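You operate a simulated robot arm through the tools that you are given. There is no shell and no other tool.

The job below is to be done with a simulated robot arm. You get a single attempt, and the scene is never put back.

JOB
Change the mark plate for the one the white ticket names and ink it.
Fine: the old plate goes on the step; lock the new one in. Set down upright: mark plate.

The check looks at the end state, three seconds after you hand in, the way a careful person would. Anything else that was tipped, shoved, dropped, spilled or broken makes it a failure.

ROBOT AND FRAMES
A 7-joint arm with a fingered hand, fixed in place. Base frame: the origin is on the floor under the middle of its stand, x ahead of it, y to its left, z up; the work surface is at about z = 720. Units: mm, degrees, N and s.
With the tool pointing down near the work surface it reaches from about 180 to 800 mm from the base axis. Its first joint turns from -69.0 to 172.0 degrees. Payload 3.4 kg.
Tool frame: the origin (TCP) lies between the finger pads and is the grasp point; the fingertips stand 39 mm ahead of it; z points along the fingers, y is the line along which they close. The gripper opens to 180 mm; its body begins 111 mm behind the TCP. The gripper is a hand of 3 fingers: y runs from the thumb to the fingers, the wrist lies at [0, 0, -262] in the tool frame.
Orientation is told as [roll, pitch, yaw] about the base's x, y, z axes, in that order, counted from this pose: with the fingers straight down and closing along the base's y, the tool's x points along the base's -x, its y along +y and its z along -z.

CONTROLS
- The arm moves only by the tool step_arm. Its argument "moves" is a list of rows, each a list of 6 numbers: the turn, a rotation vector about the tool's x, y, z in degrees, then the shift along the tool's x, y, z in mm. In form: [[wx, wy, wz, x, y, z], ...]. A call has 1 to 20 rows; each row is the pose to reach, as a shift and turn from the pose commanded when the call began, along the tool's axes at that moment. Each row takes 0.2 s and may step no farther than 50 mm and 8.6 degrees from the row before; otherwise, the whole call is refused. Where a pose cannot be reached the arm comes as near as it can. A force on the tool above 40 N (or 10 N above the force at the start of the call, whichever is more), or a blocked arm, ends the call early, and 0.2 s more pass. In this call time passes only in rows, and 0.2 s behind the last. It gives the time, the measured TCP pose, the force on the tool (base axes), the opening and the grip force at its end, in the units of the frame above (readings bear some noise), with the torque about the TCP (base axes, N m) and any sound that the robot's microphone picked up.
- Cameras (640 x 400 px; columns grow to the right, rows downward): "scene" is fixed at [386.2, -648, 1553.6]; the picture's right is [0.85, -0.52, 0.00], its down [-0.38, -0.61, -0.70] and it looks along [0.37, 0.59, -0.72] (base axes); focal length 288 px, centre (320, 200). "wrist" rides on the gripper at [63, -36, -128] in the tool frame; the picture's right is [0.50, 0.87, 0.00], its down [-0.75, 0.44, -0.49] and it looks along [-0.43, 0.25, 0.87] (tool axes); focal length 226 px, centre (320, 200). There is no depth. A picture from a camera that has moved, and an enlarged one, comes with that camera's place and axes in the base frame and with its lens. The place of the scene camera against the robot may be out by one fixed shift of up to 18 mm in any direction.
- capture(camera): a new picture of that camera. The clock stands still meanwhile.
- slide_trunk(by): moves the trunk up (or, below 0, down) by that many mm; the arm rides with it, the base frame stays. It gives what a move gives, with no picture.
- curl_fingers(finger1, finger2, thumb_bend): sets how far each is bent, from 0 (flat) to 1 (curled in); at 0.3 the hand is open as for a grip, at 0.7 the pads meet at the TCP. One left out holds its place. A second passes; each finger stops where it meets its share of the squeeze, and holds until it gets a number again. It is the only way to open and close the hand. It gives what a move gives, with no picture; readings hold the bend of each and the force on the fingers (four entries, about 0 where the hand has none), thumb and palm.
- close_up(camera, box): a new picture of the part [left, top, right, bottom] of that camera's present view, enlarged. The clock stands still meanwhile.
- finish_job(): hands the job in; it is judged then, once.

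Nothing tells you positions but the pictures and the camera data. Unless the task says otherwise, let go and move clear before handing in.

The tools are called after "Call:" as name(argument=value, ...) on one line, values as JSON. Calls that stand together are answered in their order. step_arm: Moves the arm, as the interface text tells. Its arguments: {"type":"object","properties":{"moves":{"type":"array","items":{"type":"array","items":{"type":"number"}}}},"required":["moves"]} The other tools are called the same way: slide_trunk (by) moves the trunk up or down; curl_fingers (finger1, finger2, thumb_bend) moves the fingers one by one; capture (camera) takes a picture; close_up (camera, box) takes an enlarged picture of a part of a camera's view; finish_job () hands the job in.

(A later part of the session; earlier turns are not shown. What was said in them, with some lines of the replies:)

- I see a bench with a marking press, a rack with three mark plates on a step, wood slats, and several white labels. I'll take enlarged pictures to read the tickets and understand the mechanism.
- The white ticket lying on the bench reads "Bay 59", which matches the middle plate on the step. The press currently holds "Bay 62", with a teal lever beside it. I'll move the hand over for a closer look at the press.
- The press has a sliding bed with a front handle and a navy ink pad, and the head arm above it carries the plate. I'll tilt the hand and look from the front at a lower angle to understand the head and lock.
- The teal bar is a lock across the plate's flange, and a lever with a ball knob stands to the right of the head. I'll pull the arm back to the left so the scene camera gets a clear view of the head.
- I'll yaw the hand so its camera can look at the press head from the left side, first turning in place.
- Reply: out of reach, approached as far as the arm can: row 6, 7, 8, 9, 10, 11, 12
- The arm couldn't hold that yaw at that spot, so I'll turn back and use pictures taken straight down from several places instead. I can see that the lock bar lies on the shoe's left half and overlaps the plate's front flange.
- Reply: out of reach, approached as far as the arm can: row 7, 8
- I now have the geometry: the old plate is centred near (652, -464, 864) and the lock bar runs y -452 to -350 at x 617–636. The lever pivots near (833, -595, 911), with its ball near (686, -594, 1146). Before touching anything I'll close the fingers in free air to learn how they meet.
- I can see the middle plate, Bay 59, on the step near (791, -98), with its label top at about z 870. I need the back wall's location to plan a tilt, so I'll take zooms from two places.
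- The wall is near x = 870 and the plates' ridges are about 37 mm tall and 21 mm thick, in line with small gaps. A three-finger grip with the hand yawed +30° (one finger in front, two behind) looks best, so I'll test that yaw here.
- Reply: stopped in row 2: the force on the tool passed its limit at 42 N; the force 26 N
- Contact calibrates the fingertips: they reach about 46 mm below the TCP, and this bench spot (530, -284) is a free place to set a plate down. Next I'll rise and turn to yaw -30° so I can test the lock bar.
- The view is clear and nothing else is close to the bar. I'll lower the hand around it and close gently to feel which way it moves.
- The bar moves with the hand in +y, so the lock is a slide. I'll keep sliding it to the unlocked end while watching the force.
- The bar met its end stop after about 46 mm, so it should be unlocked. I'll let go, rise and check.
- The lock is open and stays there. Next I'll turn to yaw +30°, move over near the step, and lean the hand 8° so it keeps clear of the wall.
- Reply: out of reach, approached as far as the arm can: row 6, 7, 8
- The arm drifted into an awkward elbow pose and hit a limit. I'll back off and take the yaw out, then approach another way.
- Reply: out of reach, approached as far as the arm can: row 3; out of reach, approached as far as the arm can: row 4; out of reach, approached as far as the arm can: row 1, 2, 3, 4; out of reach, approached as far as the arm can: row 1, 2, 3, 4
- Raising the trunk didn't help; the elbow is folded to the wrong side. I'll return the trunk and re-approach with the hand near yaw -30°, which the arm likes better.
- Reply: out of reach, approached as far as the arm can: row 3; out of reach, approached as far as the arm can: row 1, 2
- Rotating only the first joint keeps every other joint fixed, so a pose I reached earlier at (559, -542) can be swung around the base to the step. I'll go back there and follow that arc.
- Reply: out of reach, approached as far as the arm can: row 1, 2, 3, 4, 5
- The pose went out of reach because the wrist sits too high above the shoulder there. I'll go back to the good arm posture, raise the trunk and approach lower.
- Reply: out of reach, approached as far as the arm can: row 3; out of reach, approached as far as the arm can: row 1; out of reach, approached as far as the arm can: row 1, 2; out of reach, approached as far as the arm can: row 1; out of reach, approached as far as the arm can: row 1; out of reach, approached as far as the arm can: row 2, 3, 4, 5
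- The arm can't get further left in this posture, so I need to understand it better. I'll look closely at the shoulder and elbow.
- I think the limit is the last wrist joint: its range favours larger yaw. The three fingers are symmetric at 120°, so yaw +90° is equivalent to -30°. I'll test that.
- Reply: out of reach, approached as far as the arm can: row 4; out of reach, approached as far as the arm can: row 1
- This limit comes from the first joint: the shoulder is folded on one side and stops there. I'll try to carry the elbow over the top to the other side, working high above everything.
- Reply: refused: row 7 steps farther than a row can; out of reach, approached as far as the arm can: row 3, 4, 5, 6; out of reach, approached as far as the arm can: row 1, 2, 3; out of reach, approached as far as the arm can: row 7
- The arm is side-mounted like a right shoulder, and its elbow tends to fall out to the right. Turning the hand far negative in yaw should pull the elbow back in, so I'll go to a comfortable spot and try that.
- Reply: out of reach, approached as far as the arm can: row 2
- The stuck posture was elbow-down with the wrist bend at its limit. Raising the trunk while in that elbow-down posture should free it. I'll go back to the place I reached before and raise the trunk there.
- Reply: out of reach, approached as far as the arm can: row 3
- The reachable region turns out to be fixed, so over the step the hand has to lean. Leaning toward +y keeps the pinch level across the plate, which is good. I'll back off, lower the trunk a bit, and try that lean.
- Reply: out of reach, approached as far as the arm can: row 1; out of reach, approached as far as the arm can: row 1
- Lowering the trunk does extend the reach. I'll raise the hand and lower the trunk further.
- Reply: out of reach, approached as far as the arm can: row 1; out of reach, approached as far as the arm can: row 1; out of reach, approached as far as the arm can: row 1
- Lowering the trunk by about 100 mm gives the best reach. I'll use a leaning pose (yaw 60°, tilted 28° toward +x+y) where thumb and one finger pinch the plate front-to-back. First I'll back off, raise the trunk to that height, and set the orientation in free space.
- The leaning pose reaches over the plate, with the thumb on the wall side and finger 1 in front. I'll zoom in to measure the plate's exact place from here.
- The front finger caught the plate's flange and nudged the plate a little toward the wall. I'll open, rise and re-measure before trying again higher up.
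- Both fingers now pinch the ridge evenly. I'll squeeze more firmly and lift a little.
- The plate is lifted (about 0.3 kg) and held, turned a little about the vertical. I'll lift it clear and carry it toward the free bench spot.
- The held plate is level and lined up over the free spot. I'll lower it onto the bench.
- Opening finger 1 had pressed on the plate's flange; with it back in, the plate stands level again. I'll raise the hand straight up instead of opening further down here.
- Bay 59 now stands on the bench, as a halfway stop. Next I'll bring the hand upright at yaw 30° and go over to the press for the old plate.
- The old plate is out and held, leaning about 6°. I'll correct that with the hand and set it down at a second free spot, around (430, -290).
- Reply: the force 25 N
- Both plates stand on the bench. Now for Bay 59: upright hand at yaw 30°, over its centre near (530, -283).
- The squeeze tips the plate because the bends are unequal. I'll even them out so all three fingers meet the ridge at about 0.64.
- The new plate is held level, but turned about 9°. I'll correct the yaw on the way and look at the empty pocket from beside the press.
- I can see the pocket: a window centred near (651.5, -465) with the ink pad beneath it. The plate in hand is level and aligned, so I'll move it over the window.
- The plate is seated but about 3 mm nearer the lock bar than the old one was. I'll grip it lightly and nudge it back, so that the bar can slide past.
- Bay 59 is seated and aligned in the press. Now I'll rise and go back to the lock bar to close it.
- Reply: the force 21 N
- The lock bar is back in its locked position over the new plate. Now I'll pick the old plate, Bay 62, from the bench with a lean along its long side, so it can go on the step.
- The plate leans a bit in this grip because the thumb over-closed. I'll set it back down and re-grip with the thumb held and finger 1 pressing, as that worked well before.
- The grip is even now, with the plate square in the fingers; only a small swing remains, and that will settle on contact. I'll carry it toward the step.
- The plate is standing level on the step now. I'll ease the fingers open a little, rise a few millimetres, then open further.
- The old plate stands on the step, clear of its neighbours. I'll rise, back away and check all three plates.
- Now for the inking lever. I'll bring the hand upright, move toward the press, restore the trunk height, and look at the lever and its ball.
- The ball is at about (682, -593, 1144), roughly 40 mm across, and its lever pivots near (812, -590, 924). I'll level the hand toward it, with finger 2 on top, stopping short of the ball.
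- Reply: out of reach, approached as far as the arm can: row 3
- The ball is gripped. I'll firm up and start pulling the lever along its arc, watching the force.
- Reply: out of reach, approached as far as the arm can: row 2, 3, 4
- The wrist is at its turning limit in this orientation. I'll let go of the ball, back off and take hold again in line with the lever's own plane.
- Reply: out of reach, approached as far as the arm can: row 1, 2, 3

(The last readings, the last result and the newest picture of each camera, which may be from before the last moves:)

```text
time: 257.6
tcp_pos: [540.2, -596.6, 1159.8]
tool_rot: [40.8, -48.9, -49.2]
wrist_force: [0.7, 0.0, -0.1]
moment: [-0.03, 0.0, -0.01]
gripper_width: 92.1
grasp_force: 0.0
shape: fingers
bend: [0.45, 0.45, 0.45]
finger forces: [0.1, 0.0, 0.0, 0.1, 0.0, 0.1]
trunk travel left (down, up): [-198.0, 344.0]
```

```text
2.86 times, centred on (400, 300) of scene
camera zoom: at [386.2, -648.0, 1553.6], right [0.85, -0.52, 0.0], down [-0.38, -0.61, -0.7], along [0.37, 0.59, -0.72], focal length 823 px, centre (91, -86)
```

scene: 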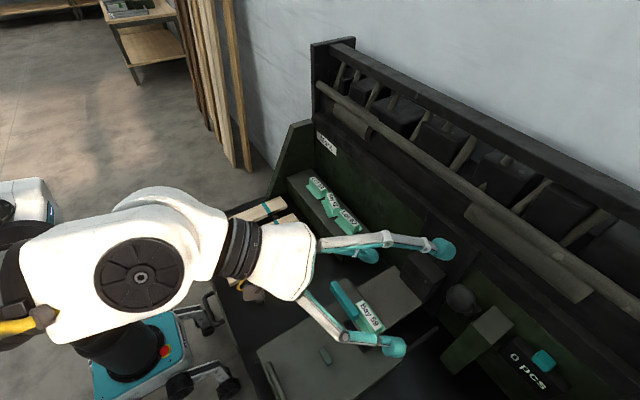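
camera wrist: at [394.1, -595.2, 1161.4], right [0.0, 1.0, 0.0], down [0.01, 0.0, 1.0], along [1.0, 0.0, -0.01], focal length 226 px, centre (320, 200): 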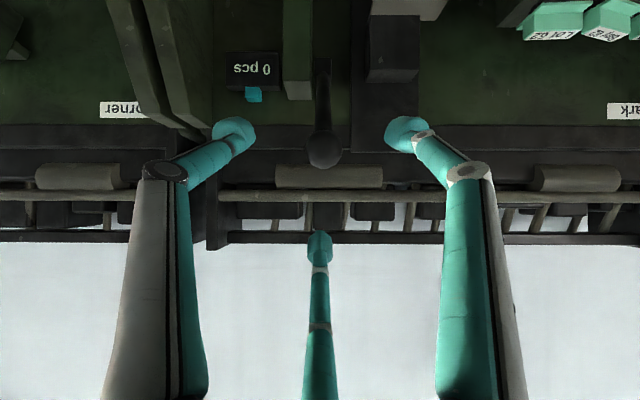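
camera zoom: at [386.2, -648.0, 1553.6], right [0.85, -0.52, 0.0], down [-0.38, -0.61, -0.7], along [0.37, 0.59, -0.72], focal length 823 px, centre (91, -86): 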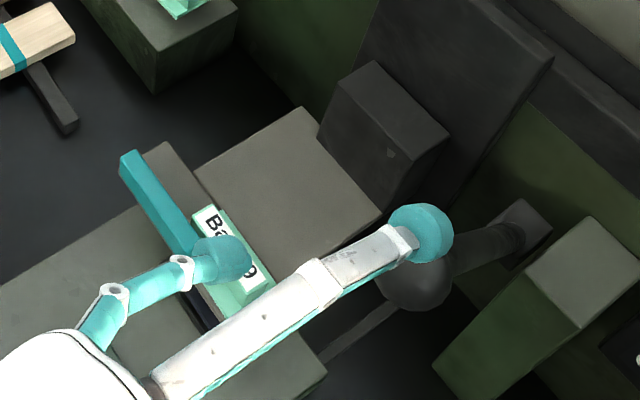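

Call:
step_arm(moves=[[0, 0, 0, 0.4, 0.9, 30], [0, 0, 0, 0.8, 1.8, 60], [0, 0, 0, 1.1, 2.6, 85.6]])

Call:
capture(camera="wrist")

Call:
curl_fingers(finger1=0.6, finger2=0.6, thumb_bend=0.6)

Call:
capture(camera="wrist")

```text
time: 258.4
tcp_pos: [614.4, -593.9, 1119.1]
tool_rot: [40.8, -48.8, -49.4]
wrist_force: [-0.1, -0.6, -0.5]
moment: [-0.01, -0.01, 0.01]
gripper_width: 92.5
grasp_force: 0.1
shape: fingers
bend: [0.45, 0.45, 0.45]
finger forces: [0.0, 0.0, 0.0, 0.0, 0.1, 0.1]
trunk travel left (down, up): [-198.0, 344.0]
```

```text
taken
camera wrist: at [468.6, -592.8, 1118.5], right [0.01, 1.0, 0.0], down [0.01, 0.0, 1.0], along [1.0, -0.01, -0.01], focal length 226 px, centre (320, 200)
```

wrist: 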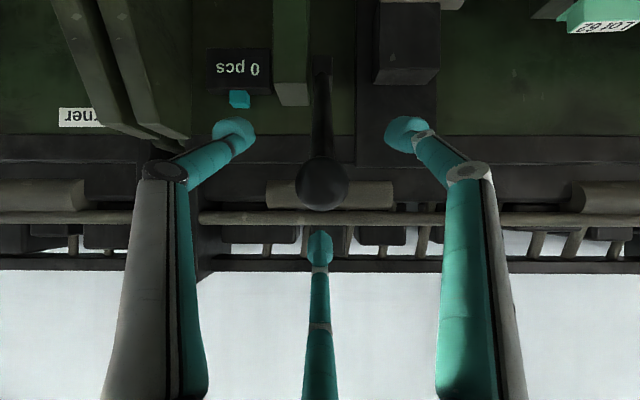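

```text
time: 259.4
tcp_pos: [613.1, -592.9, 1119.1]
tool_rot: [40.8, -49.0, -49.3]
wrist_force: [0.9, 1.0, -0.6]
moment: [0.02, 0.0, 0.01]
gripper_width: 33.9
grasp_force: 0.0
shape: fingers
bend: [0.6, 0.6, 0.6]
finger forces: [0.0, 0.0, 0.0, 0.1, 0.0, 0.0]
trunk travel left (down, up): [-198.0, 344.0]
```

```text
taken
camera wrist: at [467.4, -591.9, 1119.8], right [0.01, 1.0, -0.01], down [0.01, 0.01, 1.0], along [1.0, -0.01, -0.01], focal length 226 px, centre (320, 200)
```

wrist: 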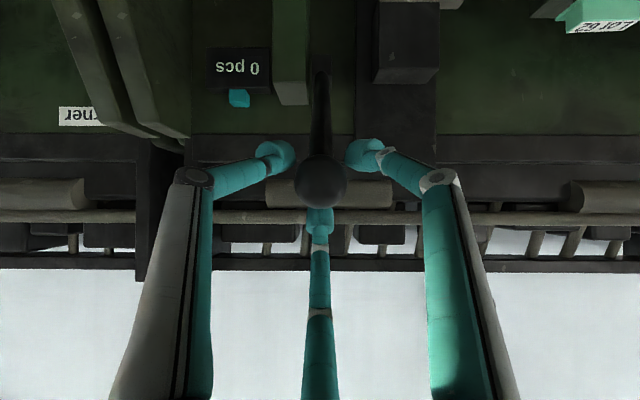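

Call:
curl_fingers(finger1=0.7, finger2=0.7, thumb_bend=0.7)

Call:
step_arm(moves=[[0, 0, 0, 8, -4.7, -2.5], [0, 0, 0, 16.4, -9.5, -4.8], [0, 0, 0, 25.1, -14.5, -6.8]])

Call:
capture(camera="wrist")

Call:
close_up(camera="scene", box=[300, 230, 500, 370])

```text
time: 260.4
tcp_pos: [613.1, -593.9, 1118.4]
tool_rot: [40.8, -49.0, -49.4]
wrist_force: [1.9, -2.4, -3.2]
moment: [-0.01, 0.02, -0.03]
gripper_width: 24.6
grasp_force: 12.5
shape: fingers
bend: [0.62, 0.62, 0.64]
finger forces: [7.2, 7.1, 0.0, 0.0, 10.5, 0.0]
trunk travel left (down, up): [-198.0, 344.0]
```

```text
time: 261.2
tcp_pos: [594.4, -593.9, 1097.1]
tool_rot: [40.8, -48.9, -49.3]
wrist_force: [5.8, -1.7, -2.7]
moment: [-0.06, -0.16, -0.03]
gripper_width: 24.9
grasp_force: 12.8
shape: fingers
bend: [0.62, 0.63, 0.63]
finger forces: [7.8, 6.5, 0.0, 0.0, 11.0, 0.0]
trunk travel left (down, up): [-198.0, 344.0]
```

```text
taken
camera wrist: at [448.6, -592.5, 1097.2], right [0.01, 1.0, -0.01], down [0.01, 0.01, 1.0], along [1.0, -0.01, -0.01], focal length 226 px, centre (320, 200)
```

wrist: 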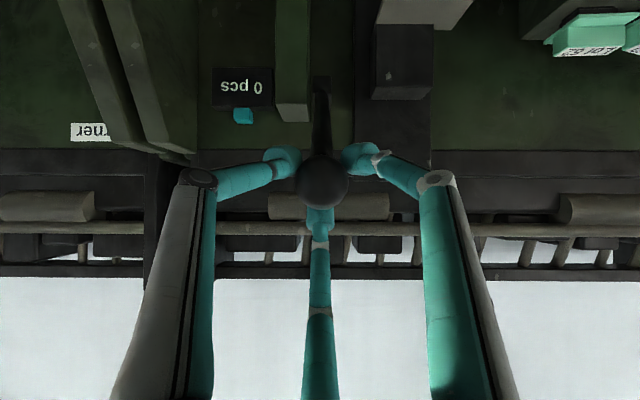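

```text
2.86 times, centred on (400, 300) of scene
camera zoom: at [386.2, -648.0, 1553.6], right [0.85, -0.52, 0.0], down [-0.38, -0.61, -0.7], along [0.37, 0.59, -0.72], focal length 823 px, centre (91, -86)
```

zoom: 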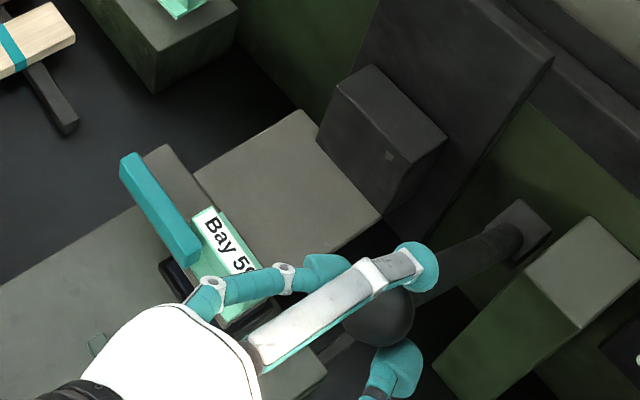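

Call:
step_arm(moves=[[0, 0, 0, 9.5, -5.5, -1.6], [0, 0, 0, 19.1, -11, -3], [0, 0, 0, 28.7, -16.5, -3.6], [0, 0, 0, 38.4, -22.1, -3.9]])

Call:
capture(camera="wrist")

Call:
close_up(camera="scene", box=[300, 230, 500, 370])

```text
time: 262.2
tcp_pos: [571.9, -595.0, 1059.7]
tool_rot: [40.7, -48.9, -49.3]
wrist_force: [12.6, -1.9, -4.2]
moment: [-0.04, -0.27, -0.05]
gripper_width: 25.2
grasp_force: 12.5
shape: fingers
bend: [0.62, 0.64, 0.63]
finger forces: [8.2, 5.7, 0.0, 0.0, 11.6, 0.0]
trunk travel left (down, up): [-198.0, 344.0]
```

```text
taken
camera wrist: at [424.1, -592.7, 1059.7], right [0.01, 1.0, 0.0], down [0.01, 0.0, 1.0], along [1.0, -0.01, -0.01], focal length 226 px, centre (320, 200)
```

wrist: 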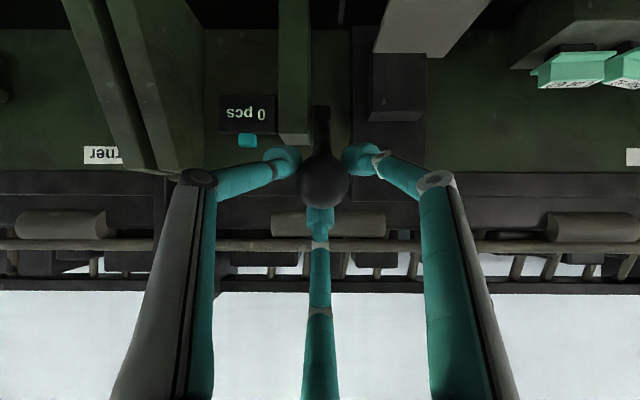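

```text
2.86 times, centred on (400, 300) of scene
camera zoom: at [386.2, -648.0, 1553.6], right [0.85, -0.52, 0.0], down [-0.38, -0.61, -0.7], along [0.37, 0.59, -0.72], focal length 823 px, centre (91, -86)
```

zoom: 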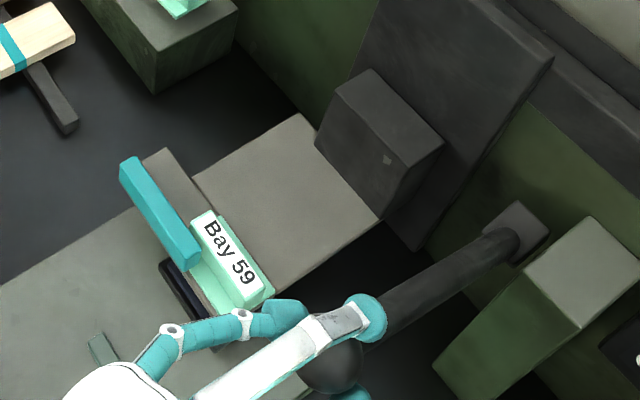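

Call:
step_arm(moves=[[0, 0, 0, 9, -5.2, 2], [0, 0, 0, 18, -10.4, 3.9]])

Call:
close_up(camera="scene", box=[300, 230, 500, 370])

```text
time: 262.8
tcp_pos: [561.6, -594.2, 1039.7]
tool_rot: [40.8, -49.0, -49.5]
wrist_force: [11.4, -3.3, -2.7]
moment: [-0.11, -0.3, -0.07]
gripper_width: 25.1
grasp_force: 12.5
shape: fingers
bend: [0.62, 0.64, 0.63]
finger forces: [7.6, 5.5, 0.1, 0.1, 11.2, 0.0]
trunk travel left (down, up): [-198.0, 344.0]
```

```text
2.86 times, centred on (400, 300) of scene
camera zoom: at [386.2, -648.0, 1553.6], right [0.85, -0.52, 0.0], down [-0.38, -0.61, -0.7], along [0.37, 0.59, -0.72], focal length 823 px, centre (91, -86)
```

zoom: 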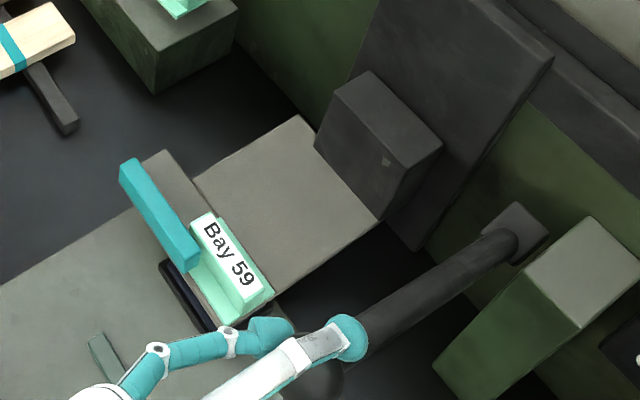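

Call:
step_arm(moves=[[0, 0, 0, 8.8, -5.1, 2.4], [0, 0, 0, 17.6, -10.2, 4.8]])

Call:
step_arm(moves=[[0, 0, 0, 8.8, -5, 3.5], [0, 0, 0, 17.5, -10.1, 7]])

Call:
close_up(camera="scene", box=[300, 230, 500, 370])

Call:
capture(camera="wrist")

```text
time: 263.4
tcp_pos: [554.2, -594.1, 1020.5]
tool_rot: [40.8, -49.0, -49.6]
wrist_force: [6.8, -3.2, 0.3]
moment: [-0.11, -0.22, -0.04]
gripper_width: 24.5
grasp_force: 11.1
shape: fingers
bend: [0.62, 0.64, 0.63]
finger forces: [6.9, 5.0, 0.0, 0.0, 10.0, 0.0]
trunk travel left (down, up): [-198.0, 344.0]
```

```text
time: 264.0
tcp_pos: [550.0, -594.2, 1001.2]
tool_rot: [40.8, -48.9, -49.4]
wrist_force: [3.7, -4.5, 0.0]
moment: [-0.11, -0.17, -0.07]
gripper_width: 23.8
grasp_force: 10.3
shape: fingers
bend: [0.63, 0.64, 0.64]
finger forces: [6.3, 4.5, 0.1, 0.0, 9.7, 0.0]
trunk travel left (down, up): [-198.0, 344.0]
```

```text
2.86 times, centred on (400, 300) of scene
camera zoom: at [386.2, -648.0, 1553.6], right [0.85, -0.52, 0.0], down [-0.38, -0.61, -0.7], along [0.37, 0.59, -0.72], focal length 823 px, centre (91, -86)
```

zoom: 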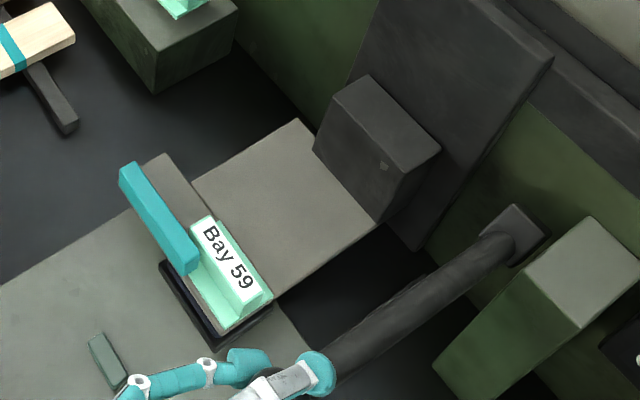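

```text
taken
camera wrist: at [404.3, -592.8, 1000.1], right [0.01, 1.0, -0.01], down [0.01, 0.01, 1.0], along [1.0, -0.01, -0.01], focal length 226 px, centre (320, 200)
```

wrist: 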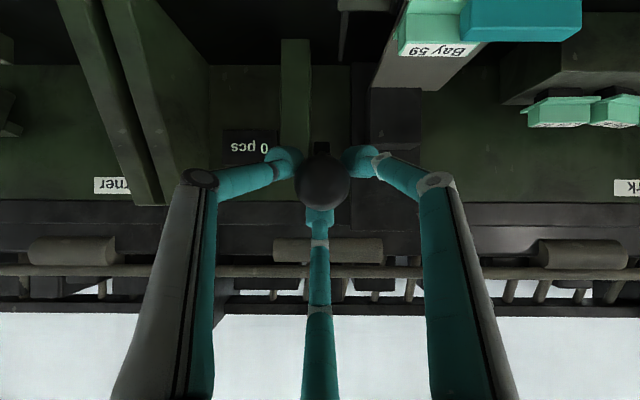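

Call:
step_arm(moves=[[0, 0, 0, 5.9, -3.4, 2.2], [0, 0, 0, 11.8, -6.8, 4.4], [0, 0, 0, 17.7, -10.2, 6.6]])

Call:
close_up(camera="scene", box=[320, 270, 420, 350])

```text
time: 264.8
tcp_pos: [547.6, -595.3, 979.9]
tool_rot: [40.9, -49.0, -49.4]
wrist_force: [3.3, -5.2, 1.0]
moment: [-0.13, -0.2, -0.08]
gripper_width: 23.2
grasp_force: 10.3
shape: fingers
bend: [0.63, 0.65, 0.64]
finger forces: [6.1, 4.6, 0.0, 0.0, 9.9, 0.0]
trunk travel left (down, up): [-198.0, 344.0]
```

```text
5.00 times, centred on (370, 310) of scene
camera zoom: at [386.2, -648.0, 1553.6], right [0.85, -0.52, 0.0], down [-0.38, -0.61, -0.7], along [0.37, 0.59, -0.72], focal length 1440 px, centre (70, -350)
```

zoom: 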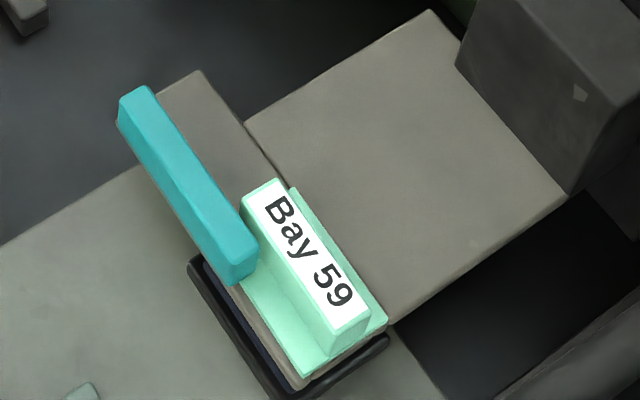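

Call:
step_arm(moves=[[0, 0, 0, 5.7, -3.3, 2.9], [0, 0, 0, 11.5, -6.6, 5.7], [0, 0, 0, 17.2, -9.9, 8.6]])

Call:
close_up(camera="scene", box=[320, 270, 420, 350])

```text
time: 265.6
tcp_pos: [543.7, -592.8, 960.3]
tool_rot: [41.1, -49.1, -49.7]
wrist_force: [-0.9, -4.5, 14.6]
moment: [-0.13, -0.7, -0.06]
gripper_width: 20.3
grasp_force: 13.3
shape: fingers
bend: [0.64, 0.65, 0.65]
finger forces: [5.0, 13.7, 0.1, 0.0, 7.5, 0.1]
trunk travel left (down, up): [-198.0, 344.0]
```

```text
5.00 times, centred on (370, 310) of scene
camera zoom: at [386.2, -648.0, 1553.6], right [0.85, -0.52, 0.0], down [-0.38, -0.61, -0.7], along [0.37, 0.59, -0.72], focal length 1440 px, centre (70, -350)
```

zoom: 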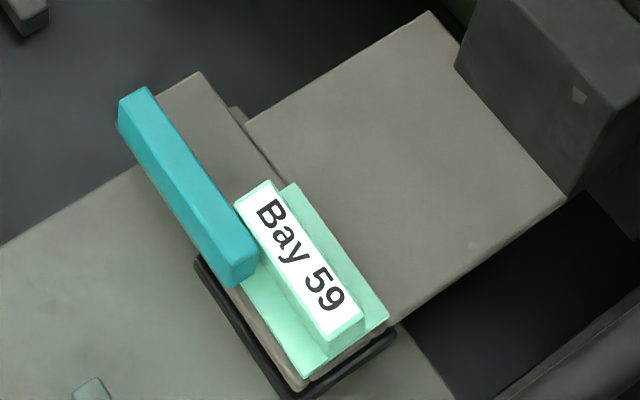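

The force rises here: the head is down and the plate is on the ink pad. I'll press a few millimetres more to be sure of contact, then look.

Call:
step_arm(moves=[[0, 0, 0, 1.6, -0.9, 0.9], [0, 0, 0, 3.2, -1.8, 1.8], [0, 0, 0, 3.2, -1.8, 1.8]])

Call:
close_up(camera="scene", box=[320, 270, 420, 350])

Call:
capture(camera="wrist")

```text
time: 266.4
tcp_pos: [541.6, -593.8, 955.8]
tool_rot: [41.0, -49.1, -49.5]
wrist_force: [-2.6, -3.0, 19.3]
moment: [-0.08, -0.95, -0.05]
gripper_width: 15.4
grasp_force: 14.1
shape: fingers
bend: [0.65, 0.65, 0.66]
finger forces: [4.0, 18.6, 0.0, 0.0, 5.4, 0.0]
trunk travel left (down, up): [-198.0, 344.0]
```

```text
5.00 times, centred on (370, 310) of scene
camera zoom: at [386.2, -648.0, 1553.6], right [0.85, -0.52, 0.0], down [-0.38, -0.61, -0.7], along [0.37, 0.59, -0.72], focal length 1440 px, centre (70, -350)
```

zoom: 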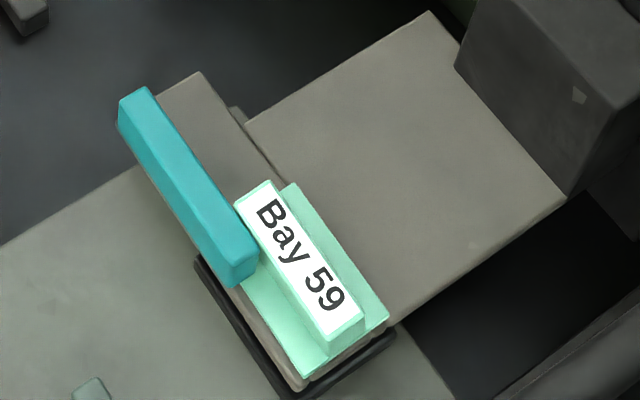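

```text
taken
camera wrist: at [395.7, -591.8, 955.7], right [0.01, 1.0, -0.01], down [0.0, 0.01, 1.0], along [1.0, -0.01, 0.0], focal length 226 px, centre (320, 200)
```

wrist: 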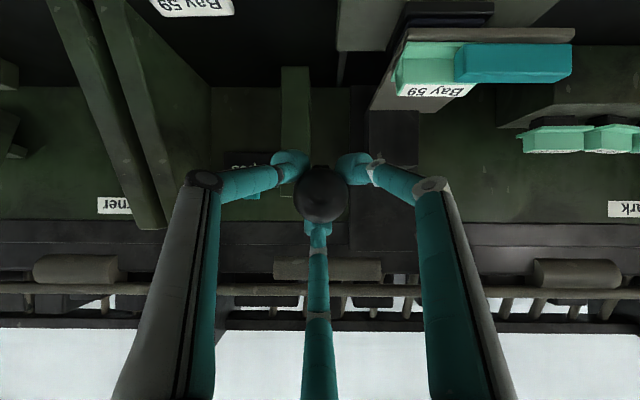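

Call:
close_up(camera="wrist", box=[360, 0, 600, 140])

```text
2.67 times, centred on (480, 70) of wrist
camera zoom: at [395.7, -591.8, 955.7], right [0.01, 1.0, -0.01], down [0.0, 0.01, 1.0], along [1.0, -0.01, 0.0], focal length 603 px, centre (-107, 547)
```

zoom: 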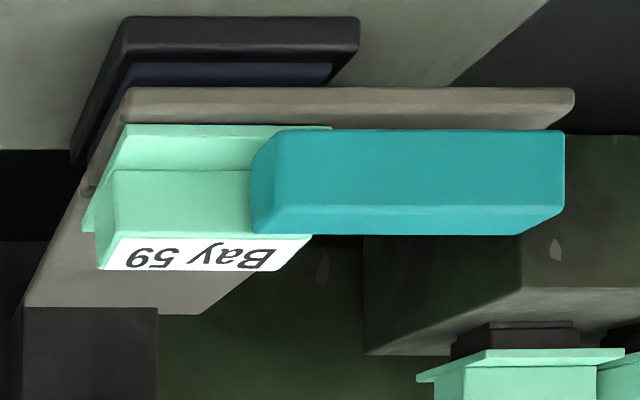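

The head is hard down on the pad, so the plate has been pressed into the ink. Now I'll raise the lever back along the same arc.

Call:
step_arm(moves=[[0, 0, 0, -3.2, 1.8, -1.8], [0, 0, 0, -9, 5.1, -4.7], [0, 0, 0, -14.7, 8.4, -7.5], [0, 0, 0, -20.4, 11.7, -10.4]])

Call:
step_arm(moves=[[0, 0, 0, -5.9, 3.4, -2.2], [0, 0, 0, -11.8, 6.8, -4.4], [0, 0, 0, -17.7, 10.2, -6.6]])

Call:
close_up(camera="scene", box=[300, 230, 500, 370])

```text
time: 267.4
tcp_pos: [546.7, -593.0, 978.3]
tool_rot: [40.8, -48.9, -49.3]
wrist_force: [-3.1, 0.5, -2.0]
moment: [0.12, -0.08, -0.06]
gripper_width: 16.8
grasp_force: 11.1
shape: fingers
bend: [0.65, 0.65, 0.65]
finger forces: [4.9, 9.3, 0.0, 0.0, 8.5, 0.0]
trunk travel left (down, up): [-198.0, 344.0]
```

```text
time: 268.2
tcp_pos: [550.7, -593.2, 1000.2]
tool_rot: [40.8, -48.9, -49.4]
wrist_force: [0.9, 0.8, -4.3]
moment: [0.1, 0.12, -0.02]
gripper_width: 16.5
grasp_force: 9.7
shape: fingers
bend: [0.65, 0.63, 0.66]
finger forces: [4.3, 7.9, 0.1, 0.0, 7.4, 0.0]
trunk travel left (down, up): [-198.0, 344.0]
```

```text
2.86 times, centred on (400, 300) of scene
camera zoom: at [386.2, -648.0, 1553.6], right [0.85, -0.52, 0.0], down [-0.38, -0.61, -0.7], along [0.37, 0.59, -0.72], focal length 823 px, centre (91, -86)
```

zoom: 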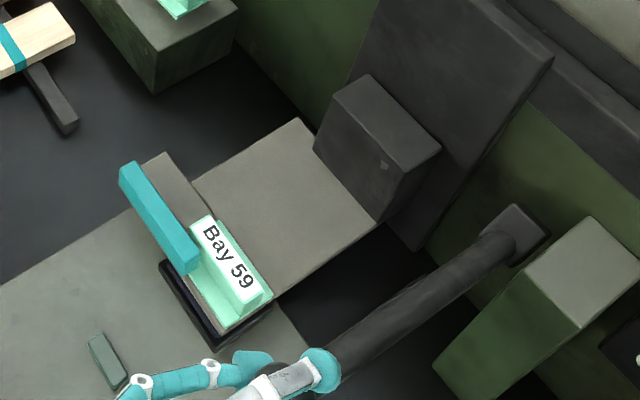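

Call:
step_arm(moves=[[0, 0, 0, -8.8, 5, -3.5], [0, 0, 0, -17.5, 10.1, -7], [0, 0, 0, -26.3, 15.2, -9.4], [0, 0, 0, -35.1, 20.3, -11.8], [0, 0, 0, -44.1, 25.5, -13.8], [0, 0, 0, -53.1, 30.7, -15.7]])

Call:
step_arm(moves=[[0, 0, 0, -9.6, 5.5, 0.3], [0, 0, 0, -19.2, 11, 1], [0, 0, 0, -28.8, 16.6, 2.3], [0, 0, 0, -38.4, 22.1, 3.9], [0, 0, 0, -46.8, 27, 5.8], [0, 0, 0, -55.2, 31.8, 8], [0, 0, 0, -63.5, 36.6, 10.7]])

Call:
capture(camera="wrist")

```text
time: 269.6
tcp_pos: [571.7, -594.4, 1057.7]
tool_rot: [40.6, -48.7, -49.2]
wrist_force: [22.7, 0.2, -18.6]
moment: [0.15, 0.54, 0.01]
gripper_width: 17.1
grasp_force: 15.5
shape: fingers
bend: [0.64, 0.58, 0.65]
finger forces: [6.2, 15.0, 0.0, 0.0, 9.9, 0.0]
trunk travel left (down, up): [-198.0, 344.0]
```

```text
time: 271.2
tcp_pos: [614.9, -594.2, 1118.0]
tool_rot: [40.7, -48.9, -49.3]
wrist_force: [10.5, 2.5, -17.5]
moment: [0.17, 0.7, 0.03]
gripper_width: 18.4
grasp_force: 15.4
shape: fingers
bend: [0.63, 0.58, 0.65]
finger forces: [6.0, 13.7, 0.1, 0.0, 10.3, 0.0]
trunk travel left (down, up): [-198.0, 344.0]
```

```text
taken
camera wrist: at [469.4, -593.0, 1118.5], right [0.01, 1.0, 0.0], down [0.01, 0.0, 1.0], along [1.0, -0.01, -0.01], focal length 226 px, centre (320, 200)
```

wrist: 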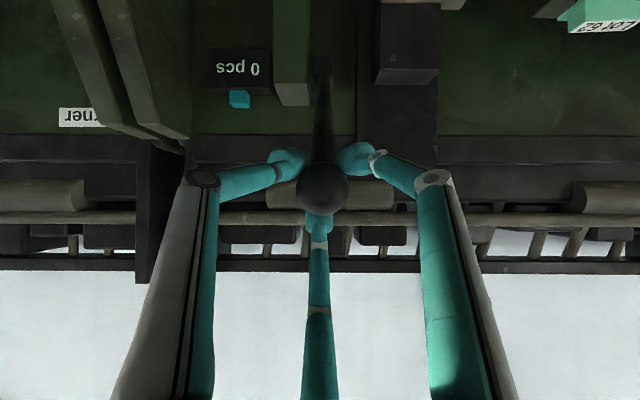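

Call:
step_arm(moves=[[0, 0, 0, -7.8, 4.5, 3], [0, 0, 0, -15.7, 9.1, 6.2], [0, 0, 0, -22.8, 13.1, 9.5], [0, 0, 0, -29.9, 17.2, 13.1]])

Call:
step_arm(moves=[[0, 0, 0, -7.5, 4.4, 4.4], [0, 0, 0, -14, 8.2, 8.4]])

Call:
capture(camera="wrist")

Call:
close_up(camera="scene", box=[300, 230, 500, 370])

```text
time: 272.2
tcp_pos: [642.9, -595.5, 1141.3]
tool_rot: [40.8, -48.9, -49.4]
wrist_force: [6.7, 0.3, -13.2]
moment: [0.1, 0.69, 0.0]
gripper_width: 18.3
grasp_force: 14.1
shape: fingers
bend: [0.64, 0.58, 0.65]
finger forces: [6.2, 12.2, 0.0, 0.1, 9.4, 0.1]
trunk travel left (down, up): [-198.0, 344.0]
```

```text
time: 272.8
tcp_pos: [658.2, -594.9, 1151.4]
tool_rot: [40.8, -48.9, -49.3]
wrist_force: [3.6, -1.2, -13.5]
moment: [0.07, 0.66, -0.06]
gripper_width: 18.2
grasp_force: 12.7
shape: fingers
bend: [0.64, 0.59, 0.65]
finger forces: [6.3, 11.2, 0.0, 0.0, 8.7, 0.0]
trunk travel left (down, up): [-198.0, 344.0]
```

```text
taken
camera wrist: at [512.7, -593.5, 1152.0], right [0.01, 1.0, 0.0], down [0.01, 0.0, 1.0], along [1.0, -0.01, -0.01], focal length 226 px, centre (320, 200)
```

wrist: 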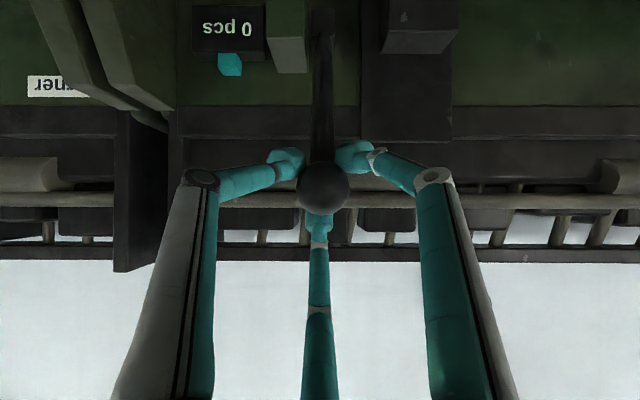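

```text
2.86 times, centred on (400, 300) of scene
camera zoom: at [386.2, -648.0, 1553.6], right [0.85, -0.52, 0.0], down [-0.38, -0.61, -0.7], along [0.37, 0.59, -0.72], focal length 823 px, centre (91, -86)
```

zoom: 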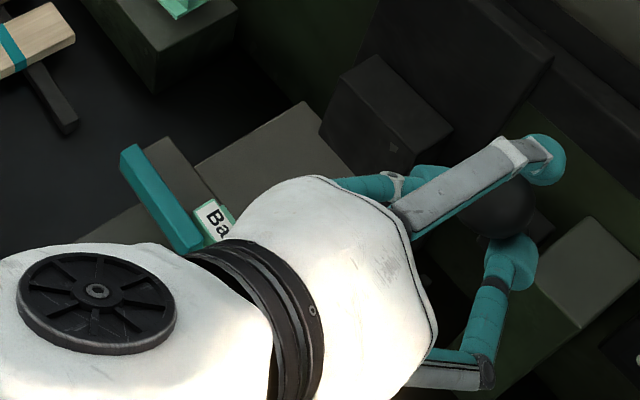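

Call:
curl_fingers(finger1=0.45, finger2=0.45, thumb_bend=0.45)

Call:
step_arm(moves=[[0, 0, 0, 0, 0, -30], [0, 0, 0, 0, 0, -70], [0, 0, 0, 0, 0, -110]])

Call:
capture(camera="wrist")

Call:
close_up(camera="scene", box=[300, 230, 500, 370])

```text
time: 273.8
tcp_pos: [656.7, -593.2, 1153.0]
tool_rot: [40.7, -49.0, -49.4]
wrist_force: [0.3, 0.0, 0.5]
moment: [0.04, 0.0, -0.01]
gripper_width: 92.3
grasp_force: 0.1
shape: fingers
bend: [0.45, 0.45, 0.45]
finger forces: [0.1, 0.0, 0.1, 0.0, 0.0, 0.1]
trunk travel left (down, up): [-198.0, 344.0]
```

```text
time: 274.6
tcp_pos: [560.7, -591.1, 1209.0]
tool_rot: [41.0, -49.1, -49.5]
wrist_force: [-0.1, -0.1, 1.3]
moment: [0.02, 0.0, 0.02]
gripper_width: 92.0
grasp_force: 0.0
shape: fingers
bend: [0.45, 0.45, 0.45]
finger forces: [0.0, 0.0, 0.0, 0.0, 0.0, 0.0]
trunk travel left (down, up): [-198.0, 344.0]
```

```text
taken
camera wrist: at [414.8, -590.5, 1208.6], right [0.01, 1.0, -0.01], down [0.0, 0.01, 1.0], along [1.0, -0.01, 0.0], focal length 226 px, centre (320, 200)
```

wrist: 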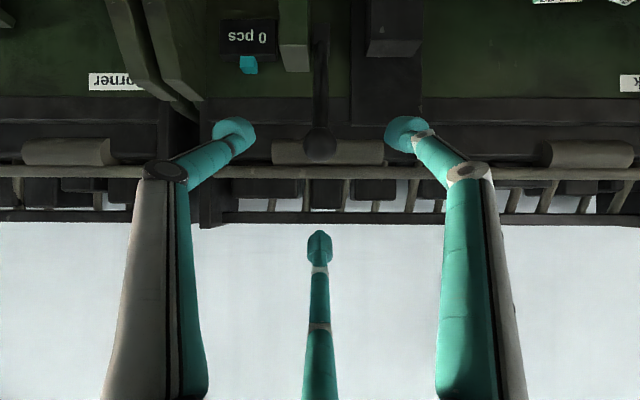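

```text
2.86 times, centred on (400, 300) of scene
camera zoom: at [386.2, -648.0, 1553.6], right [0.85, -0.52, 0.0], down [-0.38, -0.61, -0.7], along [0.37, 0.59, -0.72], focal length 823 px, centre (91, -86)
```

zoom: 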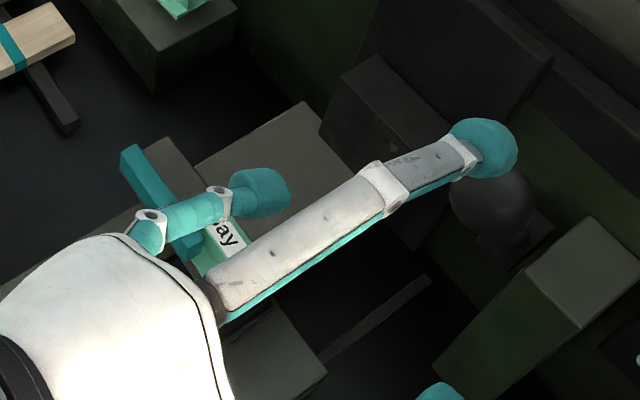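

Call:
step_arm(moves=[[3.75, 6.5, 0, 15, 8, -30], [7.5, 13, 0, 35, 20, -45], [11.25, 19.5, 0, 60, 35, -55], [15, 26, 0, 82, 51, -60], [18.75, 32.5, 0, 103, 64, -60], [22.5, 39, 0, 124, 77, -55], [26.25, 45.5, 0, 144, 90, -48], [30, 52, 0, 164.7, 102.4, -40.4]])

Call:
capture(camera="wrist")

Call:
close_up(camera="scene", box=[320, 260, 440, 350])

Call:
capture(camera="scene")

```text
time: 276.4
tcp_pos: [484.0, -421.8, 1146.2]
tool_rot: [-0.3, -0.2, -30.4]
wrist_force: [-0.7, 1.2, -0.1]
moment: [-0.01, 0.01, 0.04]
gripper_width: 92.2
grasp_force: 0.0
shape: fingers
bend: [0.45, 0.45, 0.45]
finger forces: [0.0, 0.0, 0.0, 0.0, 0.1, 0.1]
trunk travel left (down, up): [-198.0, 344.0]
```

```text
taken
camera wrist: at [412.6, -418.8, 1273.6], right [0.01, 1.0, -0.01], down [0.87, 0.0, 0.49], along [0.49, -0.01, -0.87], focal length 226 px, centre (320, 200)
```

wrist: 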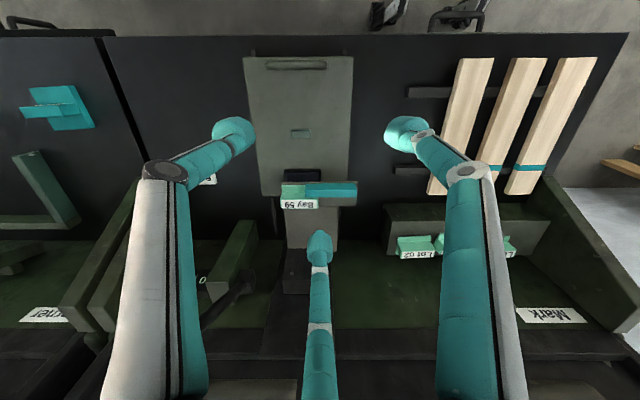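

```text
4.44 times, centred on (380, 305) of scene
camera zoom: at [386.2, -648.0, 1553.6], right [0.85, -0.52, 0.0], down [-0.38, -0.61, -0.7], along [0.37, 0.59, -0.72], focal length 1280 px, centre (53, -267)
```

zoom: 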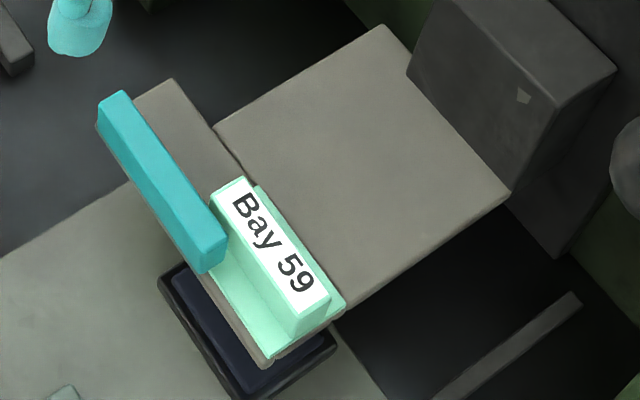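

```text
taken
```

scene: 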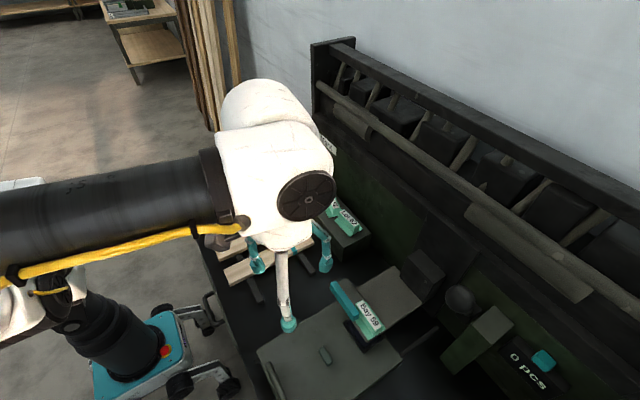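

The press head is back up with Bay 59 seated and locked. I'll move the arm clear, back to its starting place, and check everything once more.

Call:
step_arm(moves=[[0, 0, -4, 10, 25, -15], [0, 0, -8, 25, 55, -35], [0, 0, -12, 40, 85, -55], [0, 0, -16, 55, 115, -75], [0, 0, -20, 70, 145, -95], [0, 0, -25, 90, 170, -120], [0, 0, -30, 108, 190, -148]])

Call:
capture(camera="wrist")

Call:
capture(camera="scene")

Call:
close_up(camera="scene", box=[280, 160, 400, 250])

Call:
close_up(camera="scene", box=[250, 240, 480, 400])

```text
time: 278.0
tcp_pos: [486.7, -202.3, 1293.7]
tool_rot: [-0.3, 0.0, -0.3]
wrist_force: [0.6, -0.2, -0.4]
moment: [-0.02, 0.02, 0.0]
gripper_width: 92.5
grasp_force: 0.1
shape: fingers
bend: [0.45, 0.45, 0.45]
finger forces: [0.0, 0.0, 0.1, 0.0, 0.0, 0.1]
trunk travel left (down, up): [-198.0, 344.0]
```

```text
taken
camera wrist: at [424.6, -235.5, 1421.3], right [-0.49, 0.87, -0.01], down [0.76, 0.43, 0.49], along [0.43, 0.24, -0.87], focal length 226 px, centre (320, 200)
```

wrist: 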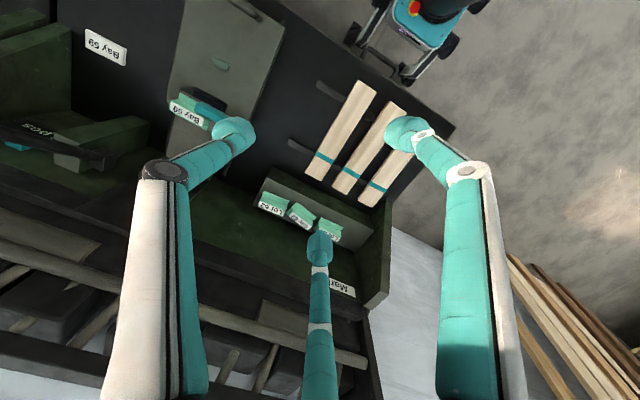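

```text
taken
```

scene: 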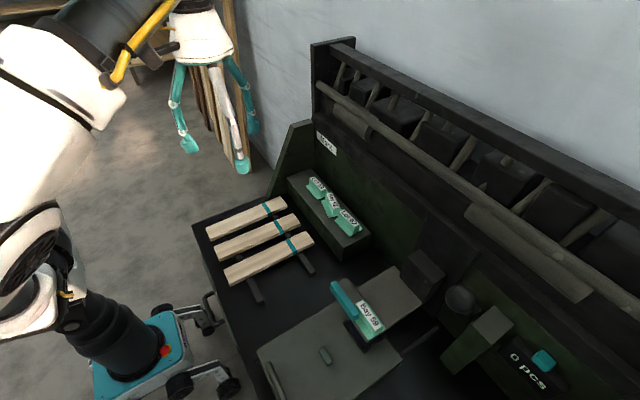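

```text
4.44 times, centred on (340, 205) of scene
camera zoom: at [386.2, -648.0, 1553.6], right [0.85, -0.52, 0.0], down [-0.38, -0.61, -0.7], along [0.37, 0.59, -0.72], focal length 1280 px, centre (231, 178)
```

zoom: 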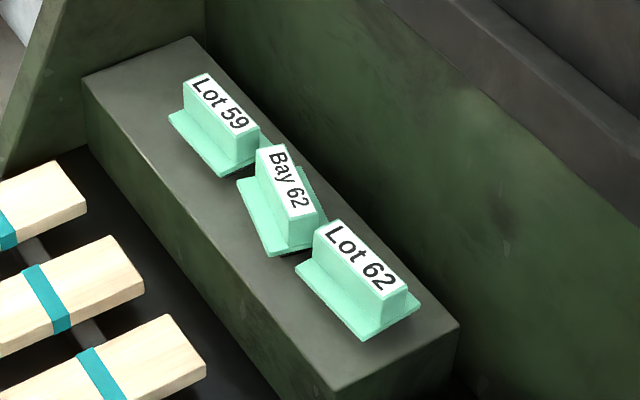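

```text
2.50 times, centred on (365, 320) of scene
camera zoom: at [386.2, -648.0, 1553.6], right [0.85, -0.52, 0.0], down [-0.38, -0.61, -0.7], along [0.37, 0.59, -0.72], focal length 720 px, centre (208, -100)
```

zoom: 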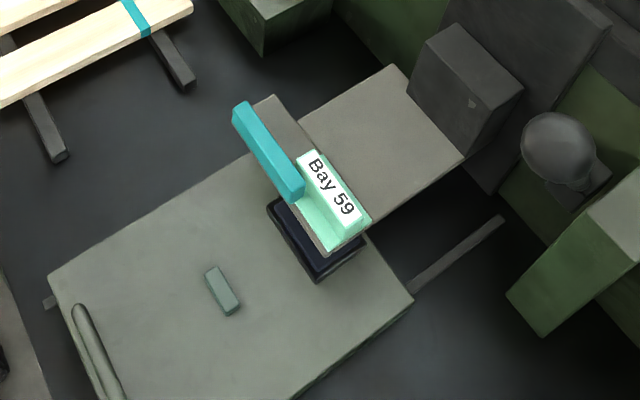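

Call:
close_up(camera="scene", box=[350, 300, 400, 350])

Call:
close_up(camera="wrist", box=[155, 80, 255, 150])

Call:
close_up(camera="wrist", box=[240, 170, 380, 260])

```text
8.00 times, centred on (375, 325) of scene
camera zoom: at [386.2, -648.0, 1553.6], right [0.85, -0.52, 0.0], down [-0.38, -0.61, -0.7], along [0.37, 0.59, -0.72], focal length 2303 px, centre (-120, -800)
```

zoom: 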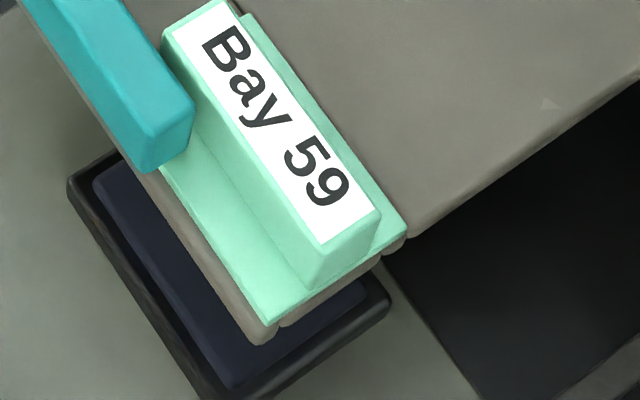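

```text
5.71 times, centred on (205, 115) of wrist
camera zoom: at [424.6, -235.5, 1421.3], right [-0.49, 0.87, -0.01], down [0.76, 0.43, 0.49], along [0.43, 0.24, -0.87], focal length 1292 px, centre (977, 686)
```

zoom: 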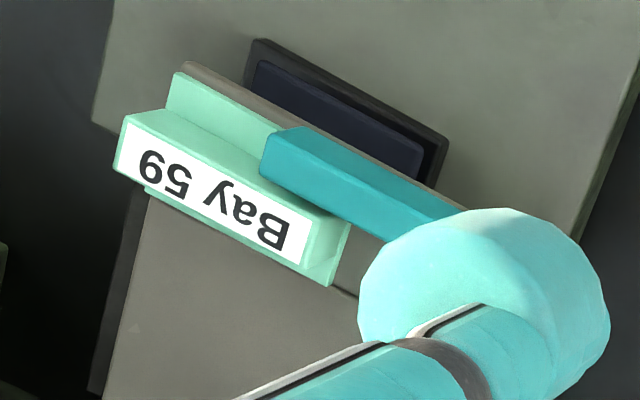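

```text
4.44 times, centred on (310, 215) of wrist
camera zoom: at [424.6, -235.5, 1421.3], right [-0.49, 0.87, -0.01], down [0.76, 0.43, 0.49], along [0.43, 0.24, -0.87], focal length 1005 px, centre (364, 133)
```

zoom: 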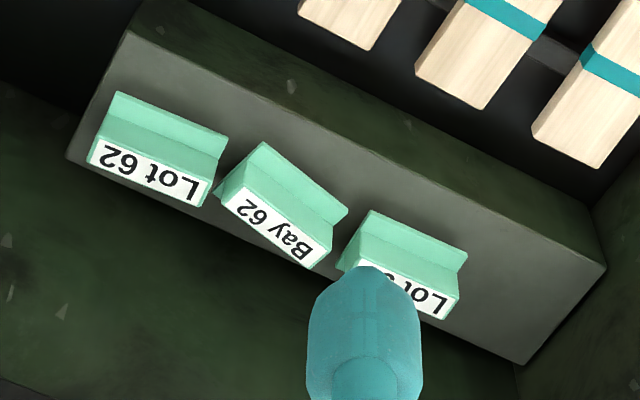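

Everything I can see is in order. Bay 59 is seated, locked and has been pressed on the ink pad. Bay 62 stands upright on the step between its neighbours, the lever is back up and the arm is clear. The inked underside can't be seen from here, so the pad contact rests on the press force I felt. I'm handing in now.

Call:
finish_job()

```text
The job is handed in.
```

The mark plate is changed. Bay 59, the one the white ticket names, is in the press and has been pressed onto the ink pad, and I have handed the job in.

- **New plate:** Bay 59 is seated flat in the press, and the lock bar is slid back to the place it started from.
- **Inking:** I pulled the lever until the plate was held hard against the pad, then raised it again. I could not see the underside of the plate, so the inking rests on the force I felt, not on a picture. The counter still reads 0 pcs.
- **Old plate:** Bay 62 stands upright on the step, in the gap Bay 59 left. It is turned about 13° from its neighbours, with a few millimetres of space on each side.
- **Stops on the way:** Both plates stood on the bench for a while during the swap. On the way to picking it up, I nudged Bay 59 a little on the step. The other two plates, the wood strips and the sliding bed look undisturbed in the last pictures.

The arm is back at its starting place, clear of the bench.
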